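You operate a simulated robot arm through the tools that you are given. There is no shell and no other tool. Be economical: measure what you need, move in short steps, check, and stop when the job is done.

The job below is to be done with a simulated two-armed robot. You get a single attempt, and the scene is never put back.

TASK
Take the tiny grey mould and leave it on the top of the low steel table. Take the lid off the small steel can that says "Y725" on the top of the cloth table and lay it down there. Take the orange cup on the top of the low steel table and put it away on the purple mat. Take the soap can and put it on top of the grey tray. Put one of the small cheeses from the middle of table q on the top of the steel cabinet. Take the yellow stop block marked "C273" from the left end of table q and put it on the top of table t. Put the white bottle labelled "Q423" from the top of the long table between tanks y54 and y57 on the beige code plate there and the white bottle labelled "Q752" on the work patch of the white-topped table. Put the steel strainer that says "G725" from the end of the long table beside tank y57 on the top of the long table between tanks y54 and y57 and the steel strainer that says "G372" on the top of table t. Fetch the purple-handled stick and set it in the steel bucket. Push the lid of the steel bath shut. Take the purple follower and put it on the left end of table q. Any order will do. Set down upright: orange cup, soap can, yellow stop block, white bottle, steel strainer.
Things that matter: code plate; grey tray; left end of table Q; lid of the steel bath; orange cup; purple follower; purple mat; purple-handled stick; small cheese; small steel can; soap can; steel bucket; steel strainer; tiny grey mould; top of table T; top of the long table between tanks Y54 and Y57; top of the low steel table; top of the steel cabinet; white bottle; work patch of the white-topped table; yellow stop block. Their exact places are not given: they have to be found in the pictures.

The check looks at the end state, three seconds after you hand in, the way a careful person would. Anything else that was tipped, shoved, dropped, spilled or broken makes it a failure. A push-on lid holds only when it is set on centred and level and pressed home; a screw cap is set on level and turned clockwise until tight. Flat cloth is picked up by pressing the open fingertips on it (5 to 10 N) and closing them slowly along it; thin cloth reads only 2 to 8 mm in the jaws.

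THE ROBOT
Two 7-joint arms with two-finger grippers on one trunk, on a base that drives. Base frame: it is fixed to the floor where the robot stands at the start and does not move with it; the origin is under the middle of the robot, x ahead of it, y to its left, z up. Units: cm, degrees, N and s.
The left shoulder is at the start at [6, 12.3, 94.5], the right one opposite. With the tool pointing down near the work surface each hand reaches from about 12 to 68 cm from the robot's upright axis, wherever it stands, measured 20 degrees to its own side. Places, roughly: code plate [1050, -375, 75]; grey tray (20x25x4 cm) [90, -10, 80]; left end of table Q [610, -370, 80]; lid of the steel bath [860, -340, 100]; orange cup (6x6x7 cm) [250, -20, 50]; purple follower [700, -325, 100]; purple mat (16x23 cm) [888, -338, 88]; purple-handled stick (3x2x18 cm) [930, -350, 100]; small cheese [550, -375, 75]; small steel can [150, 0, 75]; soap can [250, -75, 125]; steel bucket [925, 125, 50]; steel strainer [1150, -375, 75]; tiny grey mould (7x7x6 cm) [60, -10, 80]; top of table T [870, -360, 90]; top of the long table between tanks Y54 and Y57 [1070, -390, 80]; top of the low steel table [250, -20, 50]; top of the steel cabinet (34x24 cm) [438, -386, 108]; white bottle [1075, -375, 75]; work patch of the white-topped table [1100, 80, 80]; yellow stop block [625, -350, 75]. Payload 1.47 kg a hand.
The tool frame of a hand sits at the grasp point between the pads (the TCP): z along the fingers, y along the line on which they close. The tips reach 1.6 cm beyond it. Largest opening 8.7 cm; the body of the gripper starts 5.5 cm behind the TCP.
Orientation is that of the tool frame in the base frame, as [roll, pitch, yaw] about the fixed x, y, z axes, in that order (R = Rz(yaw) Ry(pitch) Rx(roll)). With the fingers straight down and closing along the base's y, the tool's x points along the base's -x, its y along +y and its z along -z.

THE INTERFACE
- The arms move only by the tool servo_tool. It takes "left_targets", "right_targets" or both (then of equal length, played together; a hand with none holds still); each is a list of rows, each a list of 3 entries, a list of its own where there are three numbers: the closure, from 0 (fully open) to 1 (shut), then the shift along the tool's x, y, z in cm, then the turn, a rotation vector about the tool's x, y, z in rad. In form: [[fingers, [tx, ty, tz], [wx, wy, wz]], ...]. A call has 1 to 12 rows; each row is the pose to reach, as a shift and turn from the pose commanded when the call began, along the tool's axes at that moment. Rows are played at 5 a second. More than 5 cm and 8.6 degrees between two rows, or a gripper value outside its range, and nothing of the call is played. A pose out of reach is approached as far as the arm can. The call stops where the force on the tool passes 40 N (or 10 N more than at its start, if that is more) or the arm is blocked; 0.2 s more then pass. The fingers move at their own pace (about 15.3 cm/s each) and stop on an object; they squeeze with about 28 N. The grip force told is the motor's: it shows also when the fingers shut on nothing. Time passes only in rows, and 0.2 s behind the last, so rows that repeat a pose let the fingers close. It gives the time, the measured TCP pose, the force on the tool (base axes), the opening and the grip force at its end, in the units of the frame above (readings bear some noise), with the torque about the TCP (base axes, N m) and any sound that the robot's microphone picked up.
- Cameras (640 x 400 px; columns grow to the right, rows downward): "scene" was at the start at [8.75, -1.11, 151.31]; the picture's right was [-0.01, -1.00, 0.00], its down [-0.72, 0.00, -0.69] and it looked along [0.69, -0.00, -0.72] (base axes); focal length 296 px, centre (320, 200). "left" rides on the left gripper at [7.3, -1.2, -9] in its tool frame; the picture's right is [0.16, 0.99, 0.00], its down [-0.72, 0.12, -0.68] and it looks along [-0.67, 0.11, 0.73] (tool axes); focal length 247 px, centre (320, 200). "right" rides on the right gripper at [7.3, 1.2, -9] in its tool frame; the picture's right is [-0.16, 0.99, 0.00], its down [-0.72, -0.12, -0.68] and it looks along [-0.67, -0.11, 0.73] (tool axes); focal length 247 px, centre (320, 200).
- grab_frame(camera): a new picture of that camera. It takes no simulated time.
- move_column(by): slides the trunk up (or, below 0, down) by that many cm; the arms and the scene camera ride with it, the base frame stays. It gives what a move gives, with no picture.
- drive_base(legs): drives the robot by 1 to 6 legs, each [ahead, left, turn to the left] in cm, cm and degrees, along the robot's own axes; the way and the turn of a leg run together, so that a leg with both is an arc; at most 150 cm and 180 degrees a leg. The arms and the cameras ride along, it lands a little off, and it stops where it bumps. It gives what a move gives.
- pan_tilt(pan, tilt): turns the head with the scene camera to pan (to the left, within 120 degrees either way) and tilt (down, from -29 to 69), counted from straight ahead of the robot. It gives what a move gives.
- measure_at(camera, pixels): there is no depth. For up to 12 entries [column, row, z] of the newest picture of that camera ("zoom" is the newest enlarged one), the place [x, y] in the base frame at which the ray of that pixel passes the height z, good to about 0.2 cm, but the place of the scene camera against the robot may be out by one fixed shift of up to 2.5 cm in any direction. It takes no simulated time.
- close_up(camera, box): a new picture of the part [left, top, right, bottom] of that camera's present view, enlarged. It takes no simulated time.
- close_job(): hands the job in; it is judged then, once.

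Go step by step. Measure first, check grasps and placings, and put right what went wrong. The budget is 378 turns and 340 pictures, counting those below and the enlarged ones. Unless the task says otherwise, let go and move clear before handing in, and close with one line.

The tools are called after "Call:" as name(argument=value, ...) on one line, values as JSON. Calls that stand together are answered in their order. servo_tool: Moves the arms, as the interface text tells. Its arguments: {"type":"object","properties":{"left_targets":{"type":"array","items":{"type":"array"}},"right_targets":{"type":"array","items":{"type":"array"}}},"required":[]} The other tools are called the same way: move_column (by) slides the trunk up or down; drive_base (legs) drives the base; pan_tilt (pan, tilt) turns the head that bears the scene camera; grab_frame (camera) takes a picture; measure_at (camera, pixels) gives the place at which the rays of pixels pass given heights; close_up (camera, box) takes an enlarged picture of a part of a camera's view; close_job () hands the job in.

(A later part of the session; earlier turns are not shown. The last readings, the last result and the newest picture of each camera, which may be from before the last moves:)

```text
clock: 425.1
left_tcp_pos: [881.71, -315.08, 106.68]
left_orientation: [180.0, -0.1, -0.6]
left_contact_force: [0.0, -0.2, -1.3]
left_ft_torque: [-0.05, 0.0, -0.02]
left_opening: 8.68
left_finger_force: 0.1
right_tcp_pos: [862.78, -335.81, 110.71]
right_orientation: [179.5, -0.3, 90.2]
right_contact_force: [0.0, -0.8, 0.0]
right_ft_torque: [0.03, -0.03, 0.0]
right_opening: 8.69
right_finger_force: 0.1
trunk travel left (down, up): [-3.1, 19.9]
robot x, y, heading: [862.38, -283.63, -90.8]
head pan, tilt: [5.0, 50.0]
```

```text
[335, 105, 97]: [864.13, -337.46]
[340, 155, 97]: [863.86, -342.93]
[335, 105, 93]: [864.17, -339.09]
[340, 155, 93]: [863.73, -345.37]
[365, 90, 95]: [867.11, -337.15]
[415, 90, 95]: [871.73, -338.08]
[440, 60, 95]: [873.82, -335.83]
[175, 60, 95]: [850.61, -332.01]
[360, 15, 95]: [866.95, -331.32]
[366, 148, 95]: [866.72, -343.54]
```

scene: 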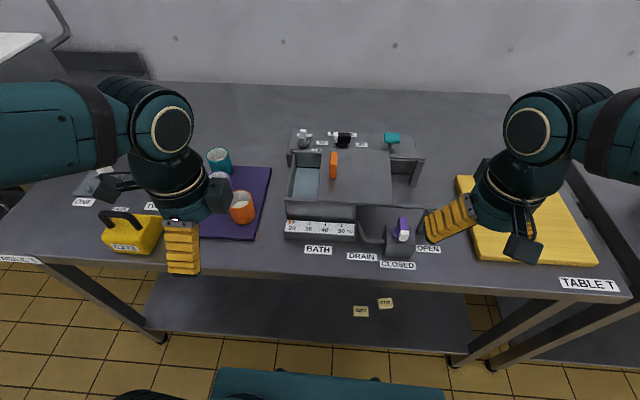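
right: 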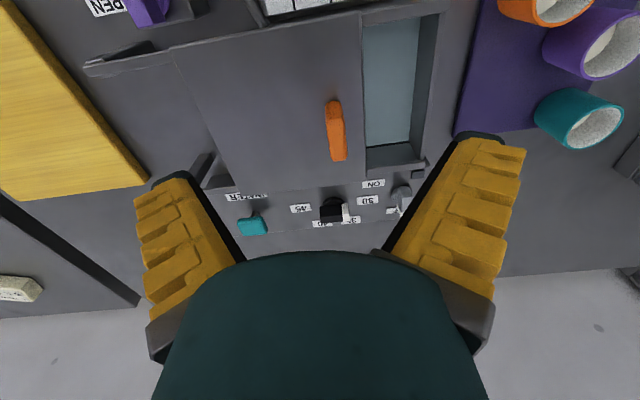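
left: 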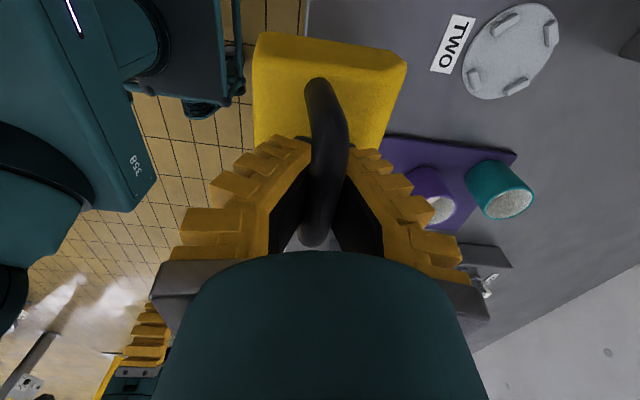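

Handle near (864,-340.8), mid-height z≈96. I straddle it with a narrow opening.

Call:
servo_tool(right_targets=[[0.5, [-2.5, 0.6, 2], [0, 0, 0]], [0.5, [-5, 1.2, 5], [0, 0, 0]], [0.5, [-5, 1.2, 8.5], [0, 0, 0]], [0.5, [-5, 1.2, 11], [0, 0, 0]], [0.5, [-5, 1.2, 13], [0, 0, 0]], [0.5, [-5, 1.2, 13], [0, 0, 0]]])

Call:
grab_frame(camera="right")

Call:
close_up(camera="scene", box=[250, 90, 450, 260])

```text
clock: 426.5
left_tcp_pos: [881.84, -315.07, 106.78]
left_orientation: [-179.9, -0.1, -0.5]
left_contact_force: [0.3, -1.2, -0.3]
left_ft_torque: [0.0, 0.0, -0.01]
left_opening: 8.72
left_finger_force: 0.1
right_tcp_pos: [864.03, -340.57, 97.84]
right_orientation: [179.5, -0.2, 90.3]
right_contact_force: [0.0, -1.0, 9.8]
right_ft_torque: [-0.04, 0.33, 0.05]
right_opening: 5.14
right_finger_force: 5.0
trunk travel left (down, up): [-3.1, 19.9]
robot x, y, heading: [862.59, -283.39, -90.8]
head pan, tilt: [5.0, 50.0]
```

```text
166 pictures are left
```

right: 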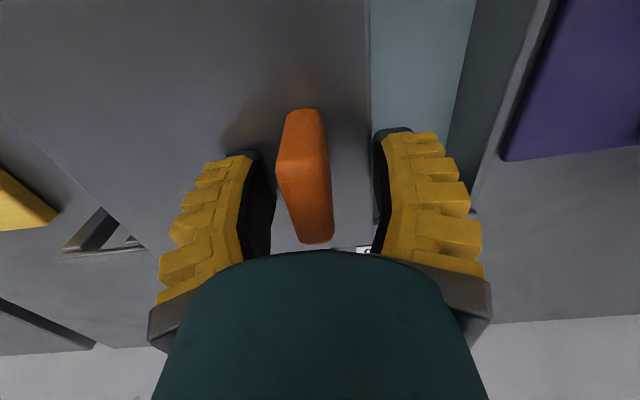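

```text
2.35 times, centred on (350, 175) of scene
```

zoom: 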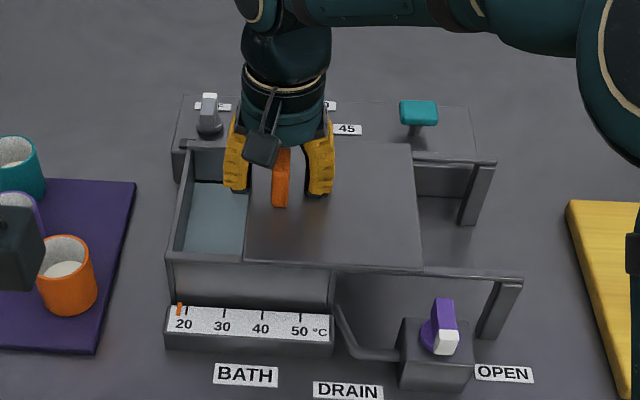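

The tip just touches the lid top. I raise 0.6 cm and push in +x until it stops.

Call:
servo_tool(right_targets=[[0.5, [0, 0, -0.6], [0, 0, 0]], [0.5, [0, 1.5, -0.6], [0, 0, 0]], [0.5, [0, 3, -0.6], [0, 0, 0]], [0.5, [0, 4.5, -0.6], [0, 0, 0]], [0.5, [0, 5.5, -0.6], [0, 0, 0]], [0.5, [0, 6.5, -0.6], [0, 0, 0]], [0.5, [0, 7.3, -0.6], [0, 0, 0]], [0.5, [0, 7.3, -0.6], [0, 0, 0]]])

Call:
close_up(camera="scene", box=[250, 90, 450, 260])

Call:
grab_frame(camera="right")

```text
clock: 428.3
left_tcp_pos: [881.96, -314.98, 106.77]
left_orientation: [-179.9, 0.0, -0.7]
left_contact_force: [-0.9, 0.4, 0.2]
left_ft_torque: [0.0, 0.0, -0.06]
left_opening: 8.72
left_finger_force: 0.1
right_tcp_pos: [871.33, -340.35, 98.15]
right_orientation: [179.6, -0.3, 90.2]
right_contact_force: [-0.7, -0.9, 0.1]
right_ft_torque: [0.01, 0.0, 0.01]
right_opening: 4.96
right_finger_force: 4.0
trunk travel left (down, up): [-3.1, 19.9]
robot x, y, heading: [862.85, -283.44, -90.3]
head pan, tilt: [5.0, 50.0]
```

```text
2.35 times, centred on (350, 175) of scene
```

zoom: 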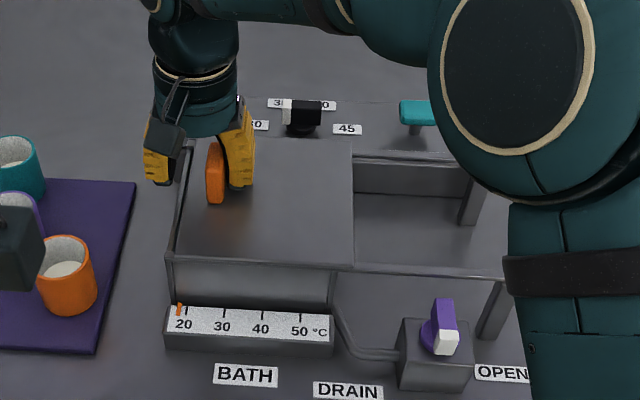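

```text
163 pictures are left
```

right: 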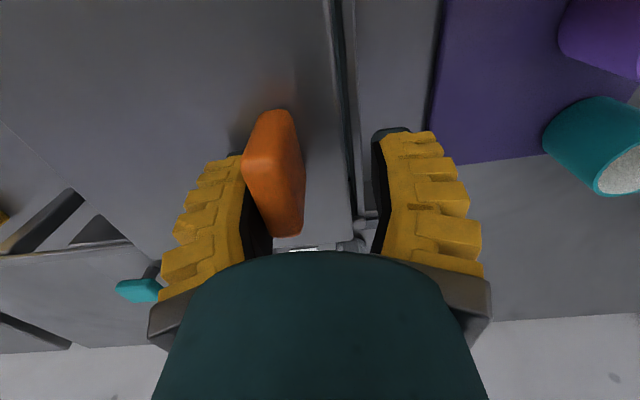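

Nearly shut; a sliver remains at (340,80). I push on gently.

Call:
servo_tool(right_targets=[[0.5, [0, 0.4, 0], [0, 0, 0]], [0.5, [0, 0.8, 0], [0, 0, 0]], [0.5, [0, 1.2, 0], [0, 0, 0]], [0.5, [0, 1.6, 0], [0, 0, 0]], [0.5, [0, 2.0, 0], [0, 0, 0]], [0.5, [0, 2.4, 0], [0, 0, 0]]])

Call:
close_up(camera="scene", box=[250, 90, 450, 260])

Call:
grab_frame(camera="right")

```text
clock: 429.7
left_tcp_pos: [881.62, -315.06, 106.73]
left_orientation: [-179.9, -0.2, -0.8]
left_contact_force: [-0.1, -0.1, 0.0]
left_ft_torque: [-0.02, -0.01, -0.01]
left_opening: 8.7
left_finger_force: 0.1
right_tcp_pos: [873.18, -340.68, 98.25]
right_orientation: [179.7, -0.4, 90.0]
right_contact_force: [-30.5, 1.8, -1.2]
right_ft_torque: [0.01, -0.69, -0.1]
right_opening: 6.64
right_finger_force: 13.5
trunk travel left (down, up): [-3.1, 19.9]
robot x, y, heading: [862.53, -283.33, -90.4]
head pan, tilt: [5.0, 50.0]
```

```text
2.35 times, centred on (350, 175) of scene
```

zoom: 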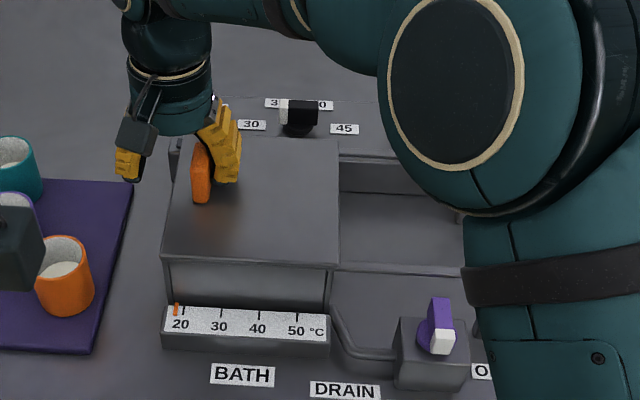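

```text
161 pictures are left
```

right: 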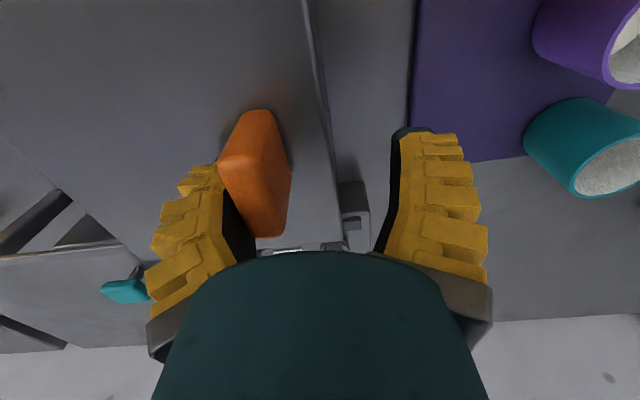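

The lid is shut (30 N at the stop). I back off, rise and retract.

Call:
servo_tool(right_targets=[[0.5, [0, -1.5, 0], [0, 0, 0]], [0.5, [0, -1.5, -3], [0, 0, 0]], [0.3, [0, -1.5, -7], [0, 0, 0]], [0, [0, -1.5, -11], [0, 0, 0]], [0, [4, -1.5, -13], [0, 0, 0]], [0, [8, -3, -13], [0, 0, 0]], [0, [12, -5, -13], [0, 0, 0]], [0, [16, -7, -13], [0, 0, 0]], [0, [20, -9, -13], [0, 0, 0]]])

Call:
grab_frame(camera="scene")

```text
clock: 431.7
left_tcp_pos: [881.78, -314.94, 106.71]
left_orientation: [-180.0, 0.0, -0.6]
left_contact_force: [-0.2, -0.1, 0.1]
left_ft_torque: [-0.01, 0.0, 0.01]
left_opening: 8.7
left_finger_force: 0.1
right_tcp_pos: [864.57, -320.6, 111.33]
right_orientation: [179.5, -0.1, 90.2]
right_contact_force: [-0.3, 0.7, -0.4]
right_ft_torque: [-0.04, -0.01, 0.01]
right_opening: 8.7
right_finger_force: 0.1
trunk travel left (down, up): [-3.1, 19.9]
robot x, y, heading: [862.3, -283.23, -90.9]
head pan, tilt: [5.0, 50.0]
```

```text
160 pictures are left
```

scene: 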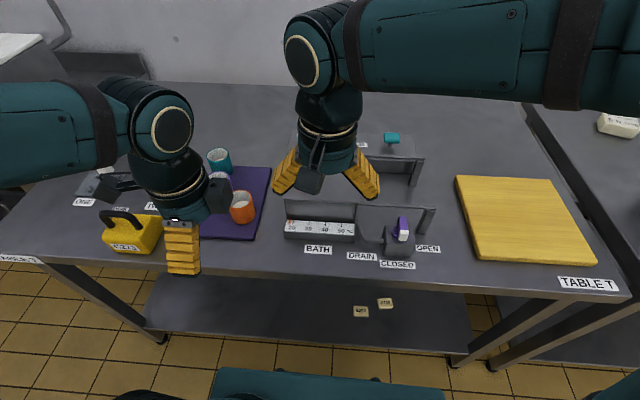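

Bath shut. Next the purple follower on table W: I drive back right to x≈705.

Call:
drive_base(legs=[[-8, 0, 0], [0, -150, 0]])

Call:
pan_tilt(pan=0, tilt=48)

Call:
grab_frame(camera="scene")

```text
clock: 445.7
left_tcp_pos: [731.26, -304.49, 106.63]
left_orientation: [-179.9, -0.1, -1.4]
left_contact_force: [-1.0, -0.2, 0.8]
left_ft_torque: [-0.03, 0.01, -0.01]
left_opening: 8.68
left_finger_force: 0.1
right_tcp_pos: [713.82, -310.02, 111.32]
right_orientation: [179.4, -0.3, 89.4]
right_contact_force: [0.2, 0.0, 0.0]
right_ft_torque: [-0.02, 0.01, -0.03]
right_opening: 8.69
right_finger_force: 0.1
trunk travel left (down, up): [-3.1, 19.9]
robot x, y, heading: [712.27, -272.22, -91.5]
head pan, tilt: [5.0, 50.0]
```

```text
clock: 446.4
left_tcp_pos: [731.32, -304.43, 106.55]
left_orientation: [-179.8, -0.1, -1.3]
left_contact_force: [0.1, -0.2, -0.6]
left_ft_torque: [-0.01, 0.01, 0.01]
left_opening: 8.7
left_finger_force: 0.1
right_tcp_pos: [713.78, -309.93, 111.41]
right_orientation: [179.4, -0.3, 89.4]
right_contact_force: [0.0, 0.0, 0.0]
right_ft_torque: [0.01, 0.0, 0.01]
right_opening: 8.71
right_finger_force: 0.2
trunk travel left (down, up): [-3.1, 19.9]
robot x, y, heading: [712.37, -272.66, -91.5]
head pan, tilt: [0.0, 48.0]
```

```text
159 pictures are left
```

scene: 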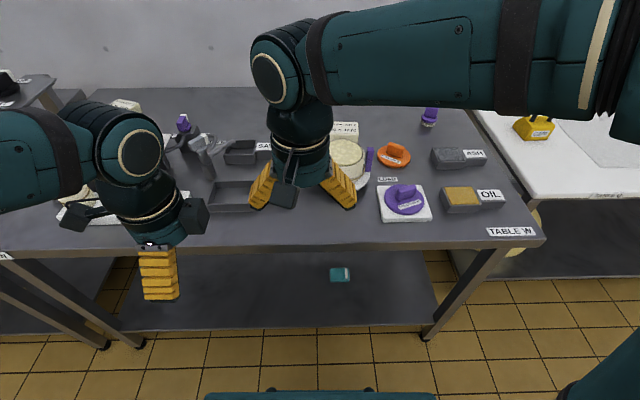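

Call:
close_up(camera="scene", box=[330, 110, 530, 250])

Call:
measure_at(camera="scene", pixels=[[405, 200, 84], [404, 188, 88], [378, 186, 82], [425, 186, 82], [432, 220, 82], [381, 222, 82], [387, 200, 83], [423, 200, 83]])

```text
2.86 times, centred on (430, 180) of scene
```

zoom: 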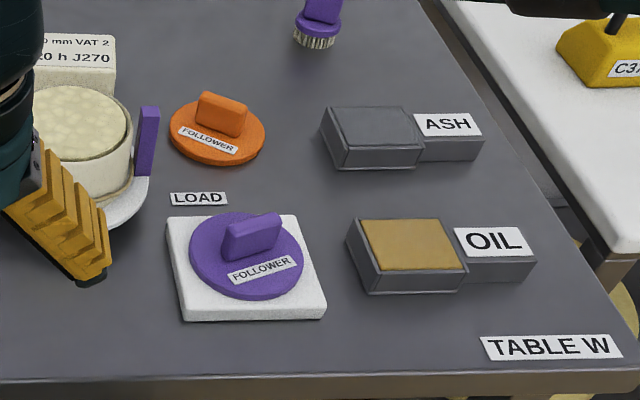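

```text
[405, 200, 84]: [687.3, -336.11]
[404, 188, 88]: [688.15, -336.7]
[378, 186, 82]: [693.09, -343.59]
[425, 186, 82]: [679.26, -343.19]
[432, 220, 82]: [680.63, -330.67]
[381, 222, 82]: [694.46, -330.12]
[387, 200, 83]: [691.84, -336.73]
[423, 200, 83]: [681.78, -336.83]
```

The purple follower's block handle is at about (687,-336.5), turned ~33°. I move right 12 and ahead 9, then bring the right hand above.

Call:
drive_base(legs=[[9, -14, 1]])

Call:
servo_tool(right_targets=[[0, [-3, -2, 2], [0, 0, -0.12]], [0, [-6, -4, 4], [0, 0, -0.24]], [0, [-9, -6, 6], [0, 0, -0.36]], [0, [-12, -8, 8], [0, 0, -0.48]], [0, [-14.5, -10, 10], [0, 0, -0.58]], [0, [-15.5, -11.5, 12], [0, 0, -0.58]], [0, [-15.5, -11.5, 12], [0, 0, -0.58]]])

Call:
grab_frame(camera="right")

```text
clock: 448.3
left_tcp_pos: [717.54, -312.81, 106.78]
left_orientation: [-180.0, 0.0, -0.4]
left_contact_force: [-0.9, 0.0, -1.6]
left_ft_torque: [-0.02, 0.02, 0.02]
left_opening: 8.69
left_finger_force: 0.0
right_tcp_pos: [700.31, -318.7, 111.27]
right_orientation: [179.5, -0.4, 90.4]
right_contact_force: [-0.1, 0.7, -0.4]
right_ft_torque: [0.03, -0.01, 0.02]
right_opening: 8.7
right_finger_force: 0.0
trunk travel left (down, up): [-3.1, 19.9]
robot x, y, heading: [698.13, -281.02, -90.3]
head pan, tilt: [0.0, 48.0]
```

```text
clock: 449.9
left_tcp_pos: [717.64, -312.84, 106.71]
left_orientation: [-180.0, 0.0, -0.4]
left_contact_force: [-0.1, -0.3, 0.2]
left_ft_torque: [0.0, 0.03, 0.01]
left_opening: 8.68
left_finger_force: 0.1
right_tcp_pos: [689.06, -334.18, 99.2]
right_orientation: [179.5, 0.0, 123.7]
right_contact_force: [-0.3, 0.8, 0.5]
right_ft_torque: [-0.01, 0.0, -0.03]
right_opening: 8.71
right_finger_force: 0.1
trunk travel left (down, up): [-3.1, 19.9]
robot x, y, heading: [698.22, -281.17, -90.3]
head pan, tilt: [0.0, 48.0]
```

```text
157 pictures are left
```

right: 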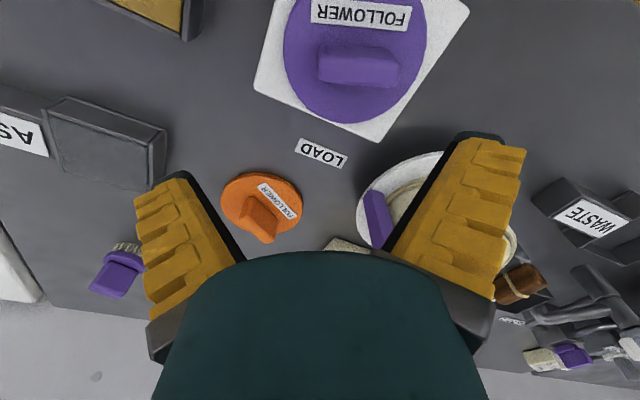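

Call:
measure_at(camera="right", pixels=[[359, 66, 87], [359, 66, 85], [320, 62, 87], [400, 68, 87], [355, 125, 83], [285, 45, 83], [427, 45, 83]])

Call:
measure_at(camera="scene", pixels=[[404, 188, 86]])

```text
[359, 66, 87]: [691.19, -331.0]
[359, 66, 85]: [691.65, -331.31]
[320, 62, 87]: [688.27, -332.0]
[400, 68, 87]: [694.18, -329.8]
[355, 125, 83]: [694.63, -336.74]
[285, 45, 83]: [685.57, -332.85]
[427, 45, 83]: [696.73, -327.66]
```

```text
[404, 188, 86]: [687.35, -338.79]
```

Cross-checking both cameras, the handle is higher: about (690,-330.4,92). I shift over it and lower partway to check.

Call:
servo_tool(right_targets=[[0, [2.6, 2.9, 0], [0, 0, 0]], [0, [2.6, 2.9, 2], [0, 0, 0]], [0, [2.6, 2.9, 2], [0, 0, 0]]])

Call:
grab_frame(camera="right")

Call:
measure_at(camera="right", pixels=[[320, 150, 93], [320, 150, 91], [320, 150, 89]])

```text
clock: 450.7
left_tcp_pos: [717.64, -312.72, 106.68]
left_orientation: [-179.9, -0.1, -0.4]
left_contact_force: [0.7, -0.6, 0.9]
left_ft_torque: [0.01, 0.01, 0.02]
left_opening: 8.71
left_finger_force: 0.1
right_tcp_pos: [689.93, -330.34, 97.25]
right_orientation: [179.5, 0.0, 123.8]
right_contact_force: [-0.5, -0.5, -0.6]
right_ft_torque: [-0.02, 0.0, -0.01]
right_opening: 8.68
right_finger_force: 0.0
trunk travel left (down, up): [-3.1, 19.9]
robot x, y, heading: [698.23, -281.03, -90.5]
head pan, tilt: [0.0, 48.0]
```

```text
156 pictures are left
```

right: 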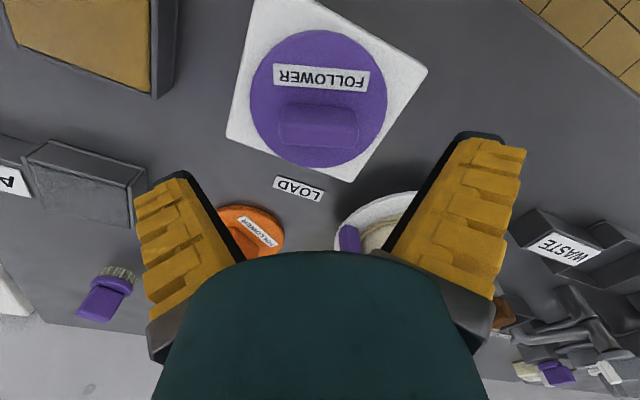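

```text
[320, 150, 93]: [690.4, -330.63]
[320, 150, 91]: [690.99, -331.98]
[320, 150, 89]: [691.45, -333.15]
```

Call:
measure_at(camera="right", pixels=[[317, 125, 93], [317, 125, 91], [317, 125, 89], [317, 125, 87], [317, 125, 85]])

```text
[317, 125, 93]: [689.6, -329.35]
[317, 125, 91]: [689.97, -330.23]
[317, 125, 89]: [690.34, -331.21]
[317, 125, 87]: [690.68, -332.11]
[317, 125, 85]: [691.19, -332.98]
```

Handle centre (690.3,-330.6,90). I descend to z≈90.9 and close.

Call:
servo_tool(right_targets=[[0, [-0.4, 0.1, 2], [0, 0, 0]], [0, [-0.4, 0.1, 4], [0, 0, 0]], [0, [-0.4, 0.1, 5.5], [0, 0, 0]], [0, [-0.4, 0.1, 6.3], [0, 0, 0]], [0, [-0.4, 0.1, 6.3], [0, 0, 0]]])

Call:
grab_frame(camera="right")

```text
clock: 451.9
left_tcp_pos: [717.63, -312.88, 106.67]
left_orientation: [-179.9, 0.1, -0.4]
left_contact_force: [-0.2, 0.0, -0.1]
left_ft_torque: [0.03, -0.02, 0.02]
left_opening: 8.68
left_finger_force: 0.1
right_tcp_pos: [690.22, -330.66, 90.88]
right_orientation: [179.4, 0.0, 123.6]
right_contact_force: [0.1, 0.7, 0.1]
right_ft_torque: [0.01, -0.01, 0.0]
right_opening: 8.7
right_finger_force: 0.1
trunk travel left (down, up): [-3.1, 19.9]
robot x, y, heading: [697.92, -281.65, -90.3]
head pan, tilt: [0.0, 48.0]
```

```text
155 pictures are left
```

right: 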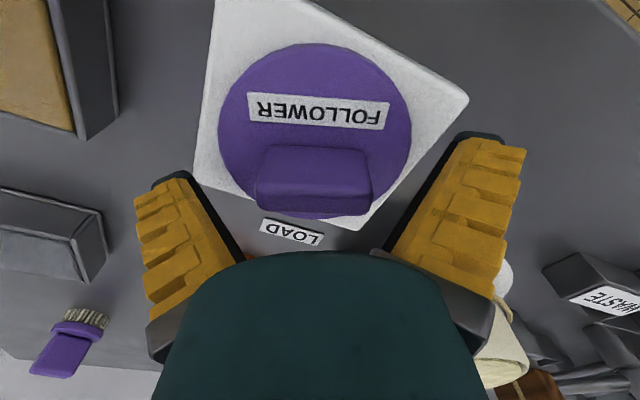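

Call:
servo_tool(right_targets=[[0.4, [0, -0.2, 0.2], [0, 0, 0]], [0.7, [0, -0.2, 0.2], [0, 0, 0]], [1, [0, -0.2, 0.2], [0, 0, 0]], [1, [0, -0.2, 0.2], [0, 0, 0]], [1, [0, -0.2, -1.5], [0, 0, 0]], [1, [0, -0.2, -4], [0, 0, 0]], [1, [0, -0.2, -8], [0, 0, 0]], [1, [0, -0.2, -12], [0, 0, 0]]])

Call:
grab_frame(camera="right")

Call:
grab_frame(camera="scene")

```text
clock: 453.7
left_tcp_pos: [717.58, -312.76, 106.71]
left_orientation: [180.0, 0.0, -0.4]
left_contact_force: [0.2, -0.9, 0.0]
left_ft_torque: [0.04, -0.02, -0.01]
left_opening: 8.71
left_finger_force: 0.1
right_tcp_pos: [690.16, -330.67, 102.85]
right_orientation: [179.4, 0.0, 123.8]
right_contact_force: [-0.7, 1.2, -2.1]
right_ft_torque: [-0.03, 0.03, 0.0]
right_opening: 4.67
right_finger_force: 28.1
trunk travel left (down, up): [-3.1, 19.9]
robot x, y, heading: [698.43, -281.54, -90.6]
head pan, tilt: [0.0, 48.0]
```

```text
154 pictures are left
```

right: 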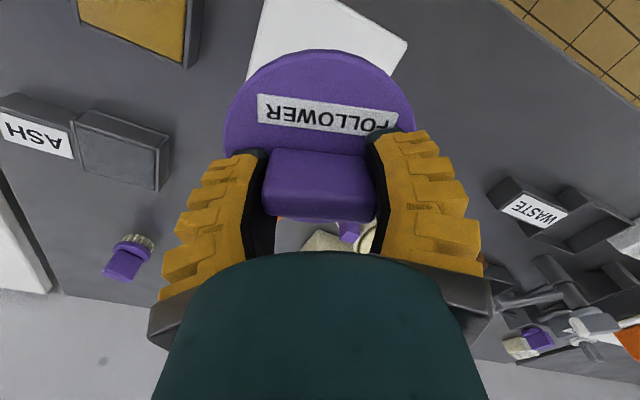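

```text
153 pictures are left
```

scene: 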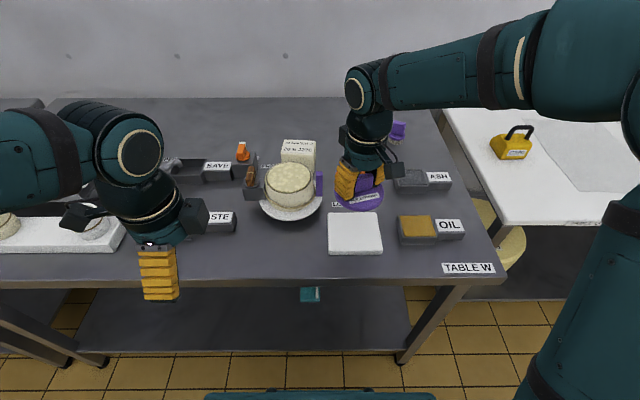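

Follower held (4.67 cm). I carry it to table Q's left end: back off, strafe right 70, then in.

Call:
drive_base(legs=[[-8, 0, 0], [0, -70, 0]])

Call:
pan_tilt(pan=0, tilt=50)

Call:
grab_frame(camera="scene")

```text
clock: 460.9
left_tcp_pos: [647.27, -304.17, 106.74]
left_orientation: [-179.9, -0.1, -0.4]
left_contact_force: [0.7, -0.1, -0.5]
left_ft_torque: [0.01, -0.02, 0.03]
left_opening: 8.71
left_finger_force: 0.0
right_tcp_pos: [619.79, -322.11, 102.9]
right_orientation: [179.5, 0.0, 123.6]
right_contact_force: [-0.6, -0.3, -0.9]
right_ft_torque: [0.02, 0.02, -0.01]
right_opening: 4.61
right_finger_force: 27.4
trunk travel left (down, up): [-3.1, 19.9]
robot x, y, heading: [628.12, -272.61, -90.3]
head pan, tilt: [0.0, 48.0]
```

```text
clock: 461.6
left_tcp_pos: [647.29, -304.21, 106.71]
left_orientation: [-179.9, 0.0, -0.4]
left_contact_force: [0.9, 0.2, 1.2]
left_ft_torque: [0.05, 0.03, 0.0]
left_opening: 8.69
left_finger_force: 0.0
right_tcp_pos: [619.85, -322.17, 102.93]
right_orientation: [179.5, 0.0, 123.6]
right_contact_force: [-0.1, 0.2, -1.6]
right_ft_torque: [0.01, 0.01, -0.02]
right_opening: 4.61
right_finger_force: 27.9
trunk travel left (down, up): [-3.1, 19.9]
robot x, y, heading: [627.95, -272.35, -90.5]
head pan, tilt: [0.0, 50.0]
```

```text
152 pictures are left
```

scene: 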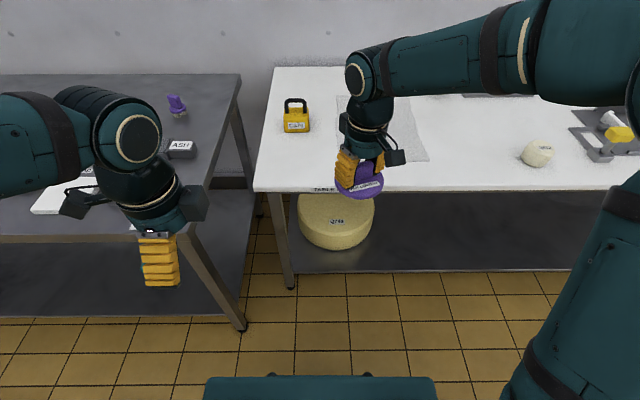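

Call:
drive_base(legs=[[20, 0, 0]])

Call:
servo_tool(left_targets=[[0, [3, -3, 0], [0, 0, 0]], [0, [6, -6, 0], [0, 0, 0]], [0, [9, -9, 0], [0, 0, 0]], [0, [10, -12, 0], [0, 0, 0]], [0, [10, -12, 0], [0, 0, 0]], [0, [10, -12, 0], [0, 0, 0]]], right_targets=[[1, [-3.5, 1.7, 0], [0, 0, 0]], [1, [-7, 3.5, 0], [0, 0, 0]], [1, [-10.5, 5.2, 0], [0, 0, 0]], [1, [-14.2, 7, 0], [0, 0, 0]], [1, [-14.2, 7, 4], [0, 0, 0]], [1, [-14.2, 7, 4], [0, 0, 0]]])

Call:
grab_frame(camera="right")

Call:
grab_frame(camera="scene")

```text
clock: 463.1
left_tcp_pos: [647.12, -324.4, 106.57]
left_orientation: [-179.8, 0.0, -0.5]
left_contact_force: [0.2, 0.3, -1.2]
left_ft_torque: [0.01, 0.0, 0.01]
left_opening: 8.7
left_finger_force: 0.0
right_tcp_pos: [619.62, -342.2, 102.88]
right_orientation: [179.4, -0.1, 123.6]
right_contact_force: [-0.5, -0.6, -0.9]
right_ft_torque: [0.04, 0.01, -0.02]
right_opening: 4.62
right_finger_force: 27.9
trunk travel left (down, up): [-3.1, 19.9]
robot x, y, heading: [627.45, -292.13, -90.5]
head pan, tilt: [0.0, 50.0]
```

```text
clock: 464.6
left_tcp_pos: [657.22, -312.32, 106.77]
left_orientation: [-180.0, 0.0, -0.5]
left_contact_force: [-0.3, 0.2, -0.3]
left_ft_torque: [-0.01, -0.01, -0.01]
left_opening: 8.7
left_finger_force: 0.1
right_tcp_pos: [633.28, -349.99, 99.05]
right_orientation: [179.5, 0.1, 123.6]
right_contact_force: [0.0, 0.0, -0.6]
right_ft_torque: [-0.01, -0.02, 0.03]
right_opening: 4.61
right_finger_force: 27.5
trunk travel left (down, up): [-3.1, 19.9]
robot x, y, heading: [627.62, -292.38, -90.2]
head pan, tilt: [0.0, 50.0]
```

```text
151 pictures are left
```

right: 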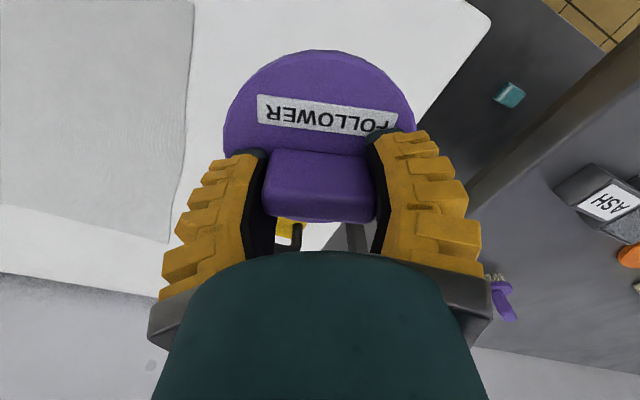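

```text
150 pictures are left
```

scene: 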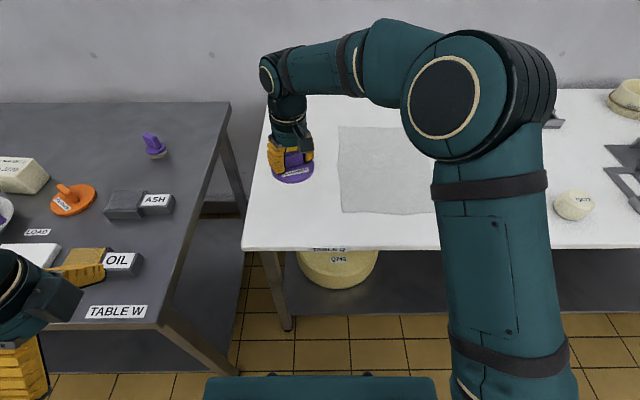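

Call:
servo_tool(right_targets=[[1, [1.2, 0.8, 4], [0, 0, 0]], [1, [1.7, 1.1, 8], [0, 0, 0]], [1, [1.7, 1.1, 11.5], [0, 0, 0]], [1, [1.7, 1.1, 13], [0, 0, 0]], [1, [1.7, 1.1, 14], [0, 0, 0]], [1, [1.7, 1.1, 14.8], [0, 0, 0]], [1, [1.7, 1.1, 15.3], [0, 0, 0]], [1, [1.7, 1.1, 15.8], [0, 0, 0]], [1, [1.7, 1.1, 15.8], [0, 0, 0]]])

Call:
grab_frame(camera="right")

```text
clock: 466.6
left_tcp_pos: [657.22, -312.47, 106.69]
left_orientation: [-179.8, 0.0, -0.5]
left_contact_force: [0.5, 0.3, 0.0]
left_ft_torque: [0.03, 0.01, 0.01]
left_opening: 8.71
left_finger_force: 0.0
right_tcp_pos: [633.33, -347.92, 83.15]
right_orientation: [179.5, 0.1, 123.6]
right_contact_force: [-0.4, 1.1, -0.7]
right_ft_torque: [0.02, 0.01, -0.02]
right_opening: 4.6
right_finger_force: 28.0
trunk travel left (down, up): [-3.1, 19.9]
robot x, y, heading: [627.72, -292.62, -90.4]
head pan, tilt: [0.0, 50.0]
```

```text
149 pictures are left
```

right: 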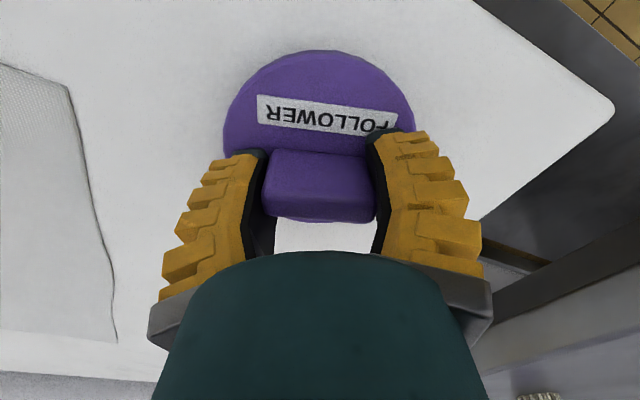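

Call:
servo_tool(right_targets=[[1, [0, 0, 0.3], [0, 0, 0]], [1, [0, 0, 0.6], [0, 0, 0]], [1, [0, 0, 0.9], [0, 0, 0]], [1, [0, 0, 1.2], [0, 0, 0]], [1, [0, 0, 1.2], [0, 0, 0]]])

```text
clock: 467.7
left_tcp_pos: [657.25, -312.39, 106.78]
left_orientation: [-180.0, 0.0, -0.5]
left_contact_force: [-0.7, 0.5, 1.3]
left_ft_torque: [-0.01, -0.04, 0.03]
left_opening: 8.7
left_finger_force: 0.0
right_tcp_pos: [633.47, -348.11, 82.45]
right_orientation: [179.5, 0.7, 123.5]
right_contact_force: [-2.7, 1.9, 18.2]
right_ft_torque: [0.09, 0.86, -0.18]
right_opening: 4.68
right_finger_force: 28.2
trunk travel left (down, up): [-3.1, 19.9]
robot x, y, heading: [627.75, -292.5, -90.7]
head pan, tilt: [0.0, 50.0]
stopped in row 5 (right hand): the force on the tool passed its limit at 42 N (the readings are from after the stop); the commanded pose is now the measured one
```

The follower rests on table Q. I release and rise, then back away.

Call:
servo_tool(right_targets=[[0.8, [0, 0, -0.2], [0, 0, 0]], [0.4, [0, 0, -0.2], [0, 0, 0]], [0.1, [0, 0, -0.2], [0, 0, 0]], [0.1, [0, 0, -3], [0, 0, 0]], [0.1, [0, 0, -7], [0, 0, 0]], [0, [0, 0, -11.5], [0, 0, 0]], [0, [0, 0, -16], [0, 0, 0]], [0, [3, -2, -19], [0, 0, 0.12]], [0, [6, -4, -20], [0, 0, 0.24]], [0, [9, -6, -20], [0, 0, 0.36]], [0, [12, -8, -20], [0, 0, 0.48]], [0, [14, -10, -20], [0, 0, 0.58]]])

Call:
grab_frame(camera="scene")

```text
clock: 470.3
left_tcp_pos: [657.01, -312.42, 106.81]
left_orientation: [180.0, 0.0, -0.5]
left_contact_force: [0.7, -0.1, -0.2]
left_ft_torque: [0.0, -0.03, -0.05]
left_opening: 8.69
left_finger_force: 0.0
right_tcp_pos: [617.01, -341.89, 102.0]
right_orientation: [179.4, 0.0, 90.2]
right_contact_force: [-0.2, -0.3, 0.5]
right_ft_torque: [-0.04, 0.01, -0.01]
right_opening: 8.69
right_finger_force: 0.1
trunk travel left (down, up): [-3.1, 19.9]
robot x, y, heading: [627.2, -292.68, -90.5]
head pan, tilt: [0.0, 50.0]
```

```text
148 pictures are left
```

scene: 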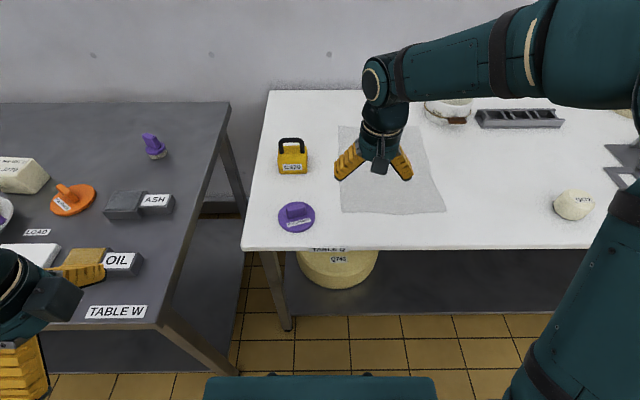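

Follower placed. Next I head left past table T toward the stick and the long table.

Call:
drive_base(legs=[[-22, 0, 0.5], [0, 150, 0], [0, 150, 0]])

Call:
pan_tilt(pan=30, tilt=30)

Call:
grab_frame(camera="scene")

Call:
pan_tilt(pan=80, tilt=20)

Call:
grab_frame(camera="scene")

```text
clock: 497.8
left_tcp_pos: [958.51, -289.79, 106.69]
left_orientation: [-179.9, -0.1, 0.4]
left_contact_force: [0.2, 1.1, 0.6]
left_ft_torque: [0.0, -0.02, 0.0]
left_opening: 8.7
left_finger_force: 0.0
right_tcp_pos: [918.85, -319.92, 102.08]
right_orientation: [179.5, 0.0, 91.3]
right_contact_force: [-0.1, -0.6, 0.4]
right_ft_torque: [0.0, 0.04, -0.02]
right_opening: 8.7
right_finger_force: 0.1
trunk travel left (down, up): [-3.1, 19.9]
robot x, y, heading: [929.06, -270.06, -89.5]
head pan, tilt: [0.0, 50.0]
```

```text
clock: 498.8
left_tcp_pos: [958.47, -289.8, 106.76]
left_orientation: [179.9, 0.1, 0.5]
left_contact_force: [-0.1, 0.6, -0.5]
left_ft_torque: [0.0, -0.04, -0.01]
left_opening: 8.69
left_finger_force: 0.0
right_tcp_pos: [918.98, -320.0, 102.12]
right_orientation: [179.4, 0.0, 91.4]
right_contact_force: [0.4, 0.1, 0.0]
right_ft_torque: [-0.01, -0.01, 0.03]
right_opening: 8.7
right_finger_force: 0.0
trunk travel left (down, up): [-3.1, 19.9]
robot x, y, heading: [928.5, -270.43, -89.8]
head pan, tilt: [30.0, 30.0]
```

```text
147 pictures are left
```

scene: 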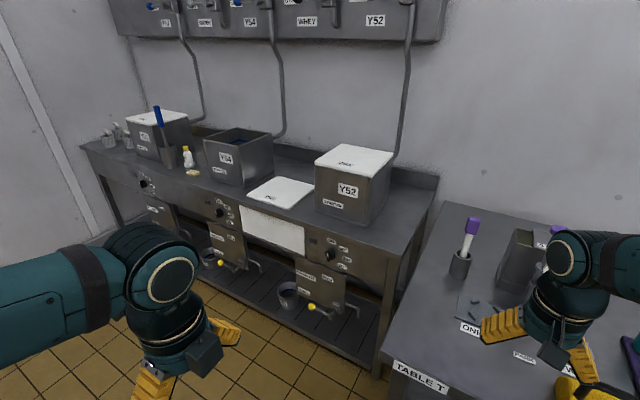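

```text
clock: 500.0
left_tcp_pos: [958.48, -289.71, 106.78]
left_orientation: [180.0, 0.0, 0.3]
left_contact_force: [-0.7, 0.0, -0.9]
left_ft_torque: [0.0, 0.0, -0.02]
left_opening: 8.7
left_finger_force: 0.0
right_tcp_pos: [918.96, -319.87, 102.08]
right_orientation: [179.4, -0.1, 91.3]
right_contact_force: [-0.7, -0.4, -0.6]
right_ft_torque: [0.0, 0.01, -0.01]
right_opening: 8.7
right_finger_force: 0.0
trunk travel left (down, up): [-3.1, 19.9]
robot x, y, heading: [928.88, -270.49, -89.4]
head pan, tilt: [80.0, 20.0]
```

```text
146 pictures are left
```

scene: 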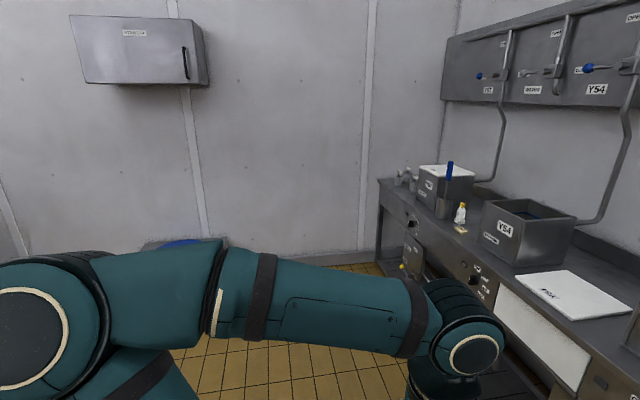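

The long table with tanks Y52, Y54, Y57 lies left; bottles between Y54 and Y57, strainers past Y57. I drive to x≈1065.

Call:
drive_base(legs=[[0, 135, 0]])

Call:
pan_tilt(pan=0, tilt=40)

Call:
grab_frame(camera="scene")

Call:
pan_tilt(pan=40, tilt=35)

Call:
grab_frame(camera="scene")

```text
clock: 512.1
left_tcp_pos: [1094.41, -288.01, 106.7]
left_orientation: [-179.8, 0.0, 0.9]
left_contact_force: [0.0, -0.6, -0.3]
left_ft_torque: [-0.04, 0.01, 0.01]
left_opening: 8.69
left_finger_force: 0.2
right_tcp_pos: [1055.17, -318.44, 102.05]
right_orientation: [179.4, 0.0, 91.8]
right_contact_force: [-0.3, 0.6, 0.2]
right_ft_torque: [-0.04, 0.0, 0.01]
right_opening: 8.7
right_finger_force: 0.1
trunk travel left (down, up): [-3.1, 19.9]
robot x, y, heading: [1064.52, -268.8, -89.0]
head pan, tilt: [80.0, 20.0]
```

```text
clock: 513.6
left_tcp_pos: [1094.41, -287.95, 106.75]
left_orientation: [180.0, 0.0, 0.9]
left_contact_force: [-0.7, 0.5, -0.5]
left_ft_torque: [-0.01, -0.01, -0.02]
left_opening: 8.69
left_finger_force: 0.1
right_tcp_pos: [1054.95, -318.57, 102.07]
right_orientation: [179.4, 0.0, 91.8]
right_contact_force: [0.0, 0.5, -0.4]
right_ft_torque: [-0.03, -0.03, 0.02]
right_opening: 8.7
right_finger_force: 0.1
trunk travel left (down, up): [-3.1, 19.9]
robot x, y, heading: [1064.22, -268.92, -88.8]
head pan, tilt: [0.0, 40.0]
```

```text
145 pictures are left
```

scene: 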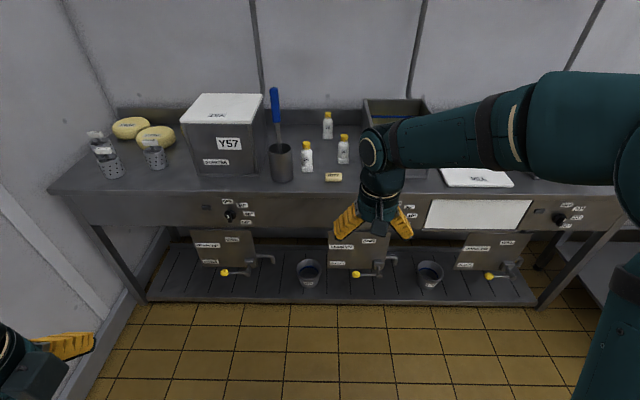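

```text
clock: 514.7
left_tcp_pos: [1094.29, -287.93, 106.6]
left_orientation: [-180.0, 0.0, 0.9]
left_contact_force: [0.0, -0.3, -0.6]
left_ft_torque: [0.01, -0.04, -0.01]
left_opening: 8.68
left_finger_force: 0.0
right_tcp_pos: [1054.97, -318.53, 102.01]
right_orientation: [179.5, 0.0, 91.8]
right_contact_force: [0.1, 0.1, 0.5]
right_ft_torque: [0.0, 0.01, 0.01]
right_opening: 8.7
right_finger_force: 0.1
trunk travel left (down, up): [-3.1, 19.9]
robot x, y, heading: [1064.52, -268.71, -89.1]
head pan, tilt: [40.0, 35.0]
```

```text
144 pictures are left
```

scene: 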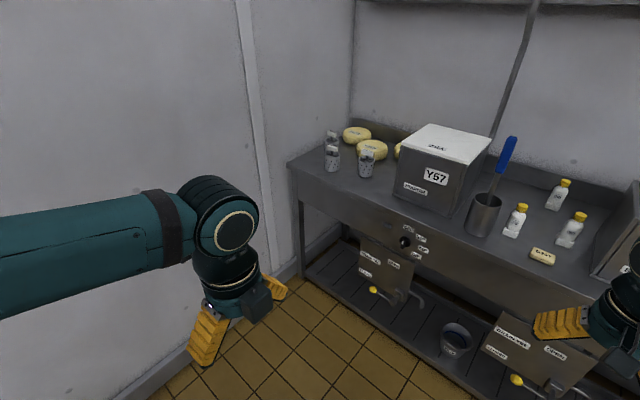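

Call:
pan_tilt(pan=5, tilt=45)

Call:
close_up(camera="scene", box=[270, 80, 430, 200])

Call:
close_up(camera="scene", box=[80, 80, 240, 200])

Call:
grab_frame(camera="scene")

```text
clock: 515.7
left_tcp_pos: [1094.43, -287.97, 106.8]
left_orientation: [-180.0, -0.1, 0.8]
left_contact_force: [0.6, -0.4, -0.2]
left_ft_torque: [0.0, 0.0, 0.02]
left_opening: 8.71
left_finger_force: 0.1
right_tcp_pos: [1055.1, -318.47, 102.06]
right_orientation: [179.4, 0.1, 91.8]
right_contact_force: [0.4, -0.3, -0.3]
right_ft_torque: [0.01, 0.0, 0.0]
right_opening: 8.72
right_finger_force: 0.1
trunk travel left (down, up): [-3.1, 19.9]
robot x, y, heading: [1064.49, -268.79, -89.1]
head pan, tilt: [5.0, 45.0]
```

```text
3.33 times, centred on (350, 140) of scene
```

zoom: 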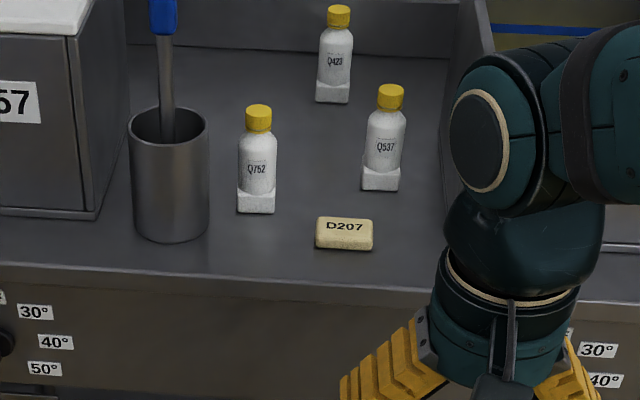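

```text
3.33 times, centred on (160, 140) of scene
```

zoom: 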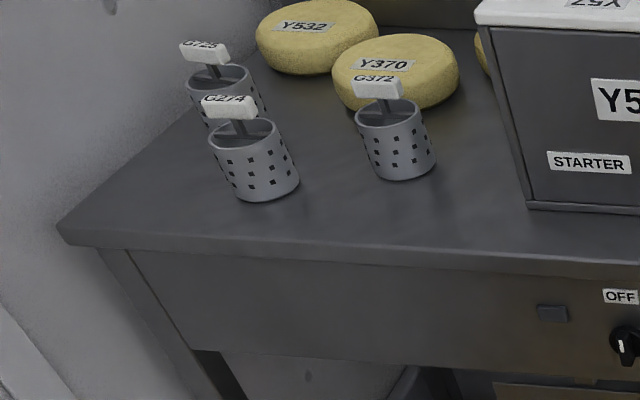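

```text
141 pictures are left
```

scene: 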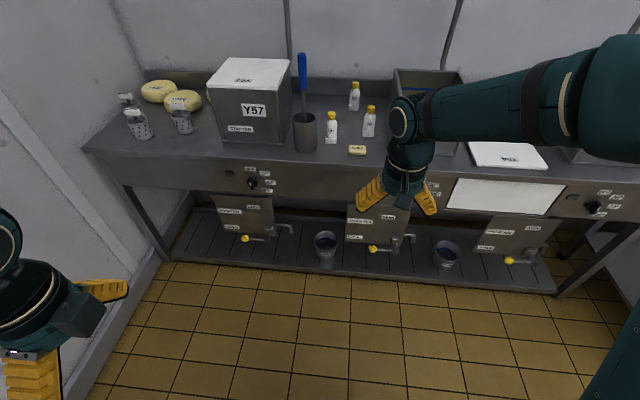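

Call:
measure_at(camera="scene", pixels=[[357, 154, 80], [357, 154, 86], [331, 142, 80], [331, 142, 86], [354, 110, 80], [354, 110, 86], [369, 136, 80], [320, 161, 80], [320, 161, 86], [183, 133, 80], [143, 138, 80], [84, 150, 80]])

```text
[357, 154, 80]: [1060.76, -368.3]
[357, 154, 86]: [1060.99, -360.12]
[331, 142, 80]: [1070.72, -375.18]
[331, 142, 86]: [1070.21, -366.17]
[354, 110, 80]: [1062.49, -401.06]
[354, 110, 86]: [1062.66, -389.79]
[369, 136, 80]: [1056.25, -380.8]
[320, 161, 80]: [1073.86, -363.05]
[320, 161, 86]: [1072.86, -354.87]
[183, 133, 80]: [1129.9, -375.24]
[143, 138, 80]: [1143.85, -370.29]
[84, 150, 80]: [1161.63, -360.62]
```

Bottles: Q423 at back (354,95), Q752 front-left, Q537 right; the plate "D207" at (357,149). Strainers: G372 near Y57, G725 at the back left. I raise the column and drive in 44 cm.

Call:
move_column(by=14)

Call:
drive_base(legs=[[44, 0, -1]])

Call:
pan_tilt(pan=0, tilt=55)

Call:
grab_frame(camera="scene")

Call:
grab_frame(camera="right")

```text
clock: 517.3
left_tcp_pos: [1094.25, -287.91, 120.65]
left_orientation: [-180.0, 0.0, 1.0]
left_contact_force: [0.1, 0.8, 0.1]
left_ft_torque: [-0.06, 0.02, -0.01]
left_opening: 8.7
left_finger_force: 0.1
right_tcp_pos: [1055.11, -318.62, 116.18]
right_orientation: [179.5, -0.1, 91.8]
right_contact_force: [-1.0, 0.1, -0.6]
right_ft_torque: [0.01, -0.03, -0.01]
right_opening: 8.69
right_finger_force: 0.0
trunk travel left (down, up): [-17.1, 5.9]
robot x, y, heading: [1064.36, -268.82, -89.1]
head pan, tilt: [5.0, 45.0]
```

```text
clock: 520.0
left_tcp_pos: [1094.28, -332.21, 120.77]
left_orientation: [-179.8, 0.0, -0.2]
left_contact_force: [0.6, -0.8, 0.2]
left_ft_torque: [0.02, 0.0, 0.01]
left_opening: 8.71
left_finger_force: 0.2
right_tcp_pos: [1054.37, -362.05, 116.14]
right_orientation: [179.4, 0.0, 90.7]
right_contact_force: [0.2, 0.2, 0.0]
right_ft_torque: [0.02, -0.01, -0.04]
right_opening: 8.69
right_finger_force: 0.1
trunk travel left (down, up): [-17.1, 5.9]
robot x, y, heading: [1064.4, -312.37, -90.3]
head pan, tilt: [5.0, 45.0]
```

```text
clock: 520.7
left_tcp_pos: [1094.25, -332.2, 120.74]
left_orientation: [-180.0, -0.1, -0.2]
left_contact_force: [-0.2, 0.2, -0.3]
left_ft_torque: [-0.02, 0.04, -0.01]
left_opening: 8.7
left_finger_force: 0.0
right_tcp_pos: [1054.36, -361.97, 116.15]
right_orientation: [179.4, 0.0, 90.7]
right_contact_force: [-0.3, 0.7, 0.1]
right_ft_torque: [0.0, -0.03, 0.01]
right_opening: 8.72
right_finger_force: 0.0
trunk travel left (down, up): [-17.1, 5.9]
robot x, y, heading: [1064.53, -312.16, -90.3]
head pan, tilt: [0.0, 55.0]
```

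```text
140 pictures are left
```

scene: 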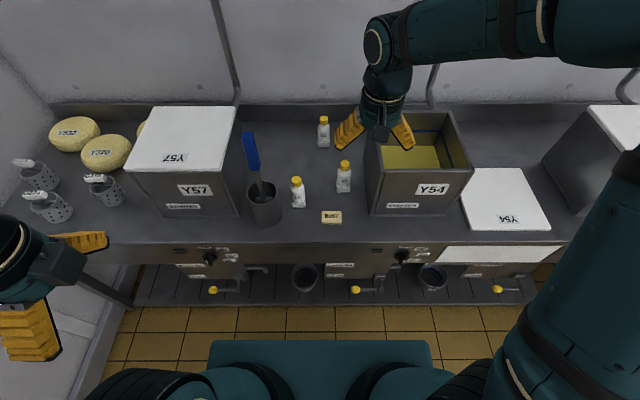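

```text
139 pictures are left
```

right: 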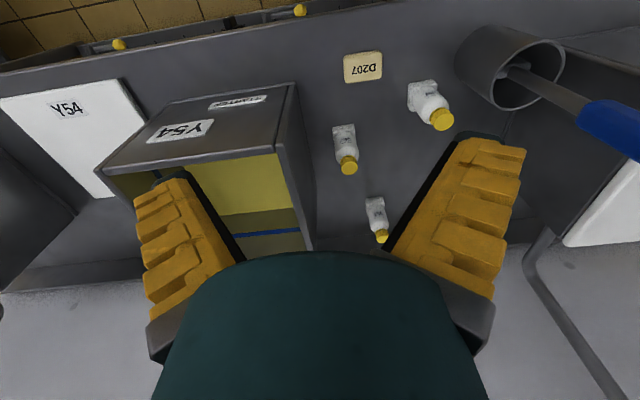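

Call:
measure_at(camera="right", pixels=[[363, 67, 76], [363, 67, 80], [363, 67, 84], [363, 67, 88], [375, 200, 80], [375, 200, 84], [342, 128, 80], [342, 128, 84], [418, 88, 80], [418, 88, 84]])

Call:
measure_at(camera="scene", pixels=[[331, 217, 76], [331, 217, 80], [331, 217, 84], [331, 217, 88], [323, 147, 80], [343, 192, 80], [298, 207, 80], [323, 147, 84], [343, 192, 84], [298, 207, 84]])

```text
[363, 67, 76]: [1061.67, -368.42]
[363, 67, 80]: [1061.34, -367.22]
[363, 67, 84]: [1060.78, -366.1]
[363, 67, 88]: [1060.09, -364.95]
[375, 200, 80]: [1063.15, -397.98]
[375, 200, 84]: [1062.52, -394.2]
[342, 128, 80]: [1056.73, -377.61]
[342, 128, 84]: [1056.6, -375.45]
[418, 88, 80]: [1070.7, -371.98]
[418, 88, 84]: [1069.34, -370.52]
```

```text
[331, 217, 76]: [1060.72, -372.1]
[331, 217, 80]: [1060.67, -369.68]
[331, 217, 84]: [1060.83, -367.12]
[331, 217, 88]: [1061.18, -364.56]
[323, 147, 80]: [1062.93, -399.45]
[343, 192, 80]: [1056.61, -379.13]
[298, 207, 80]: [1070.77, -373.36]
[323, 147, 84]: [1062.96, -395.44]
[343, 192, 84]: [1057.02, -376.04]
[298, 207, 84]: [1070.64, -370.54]
```

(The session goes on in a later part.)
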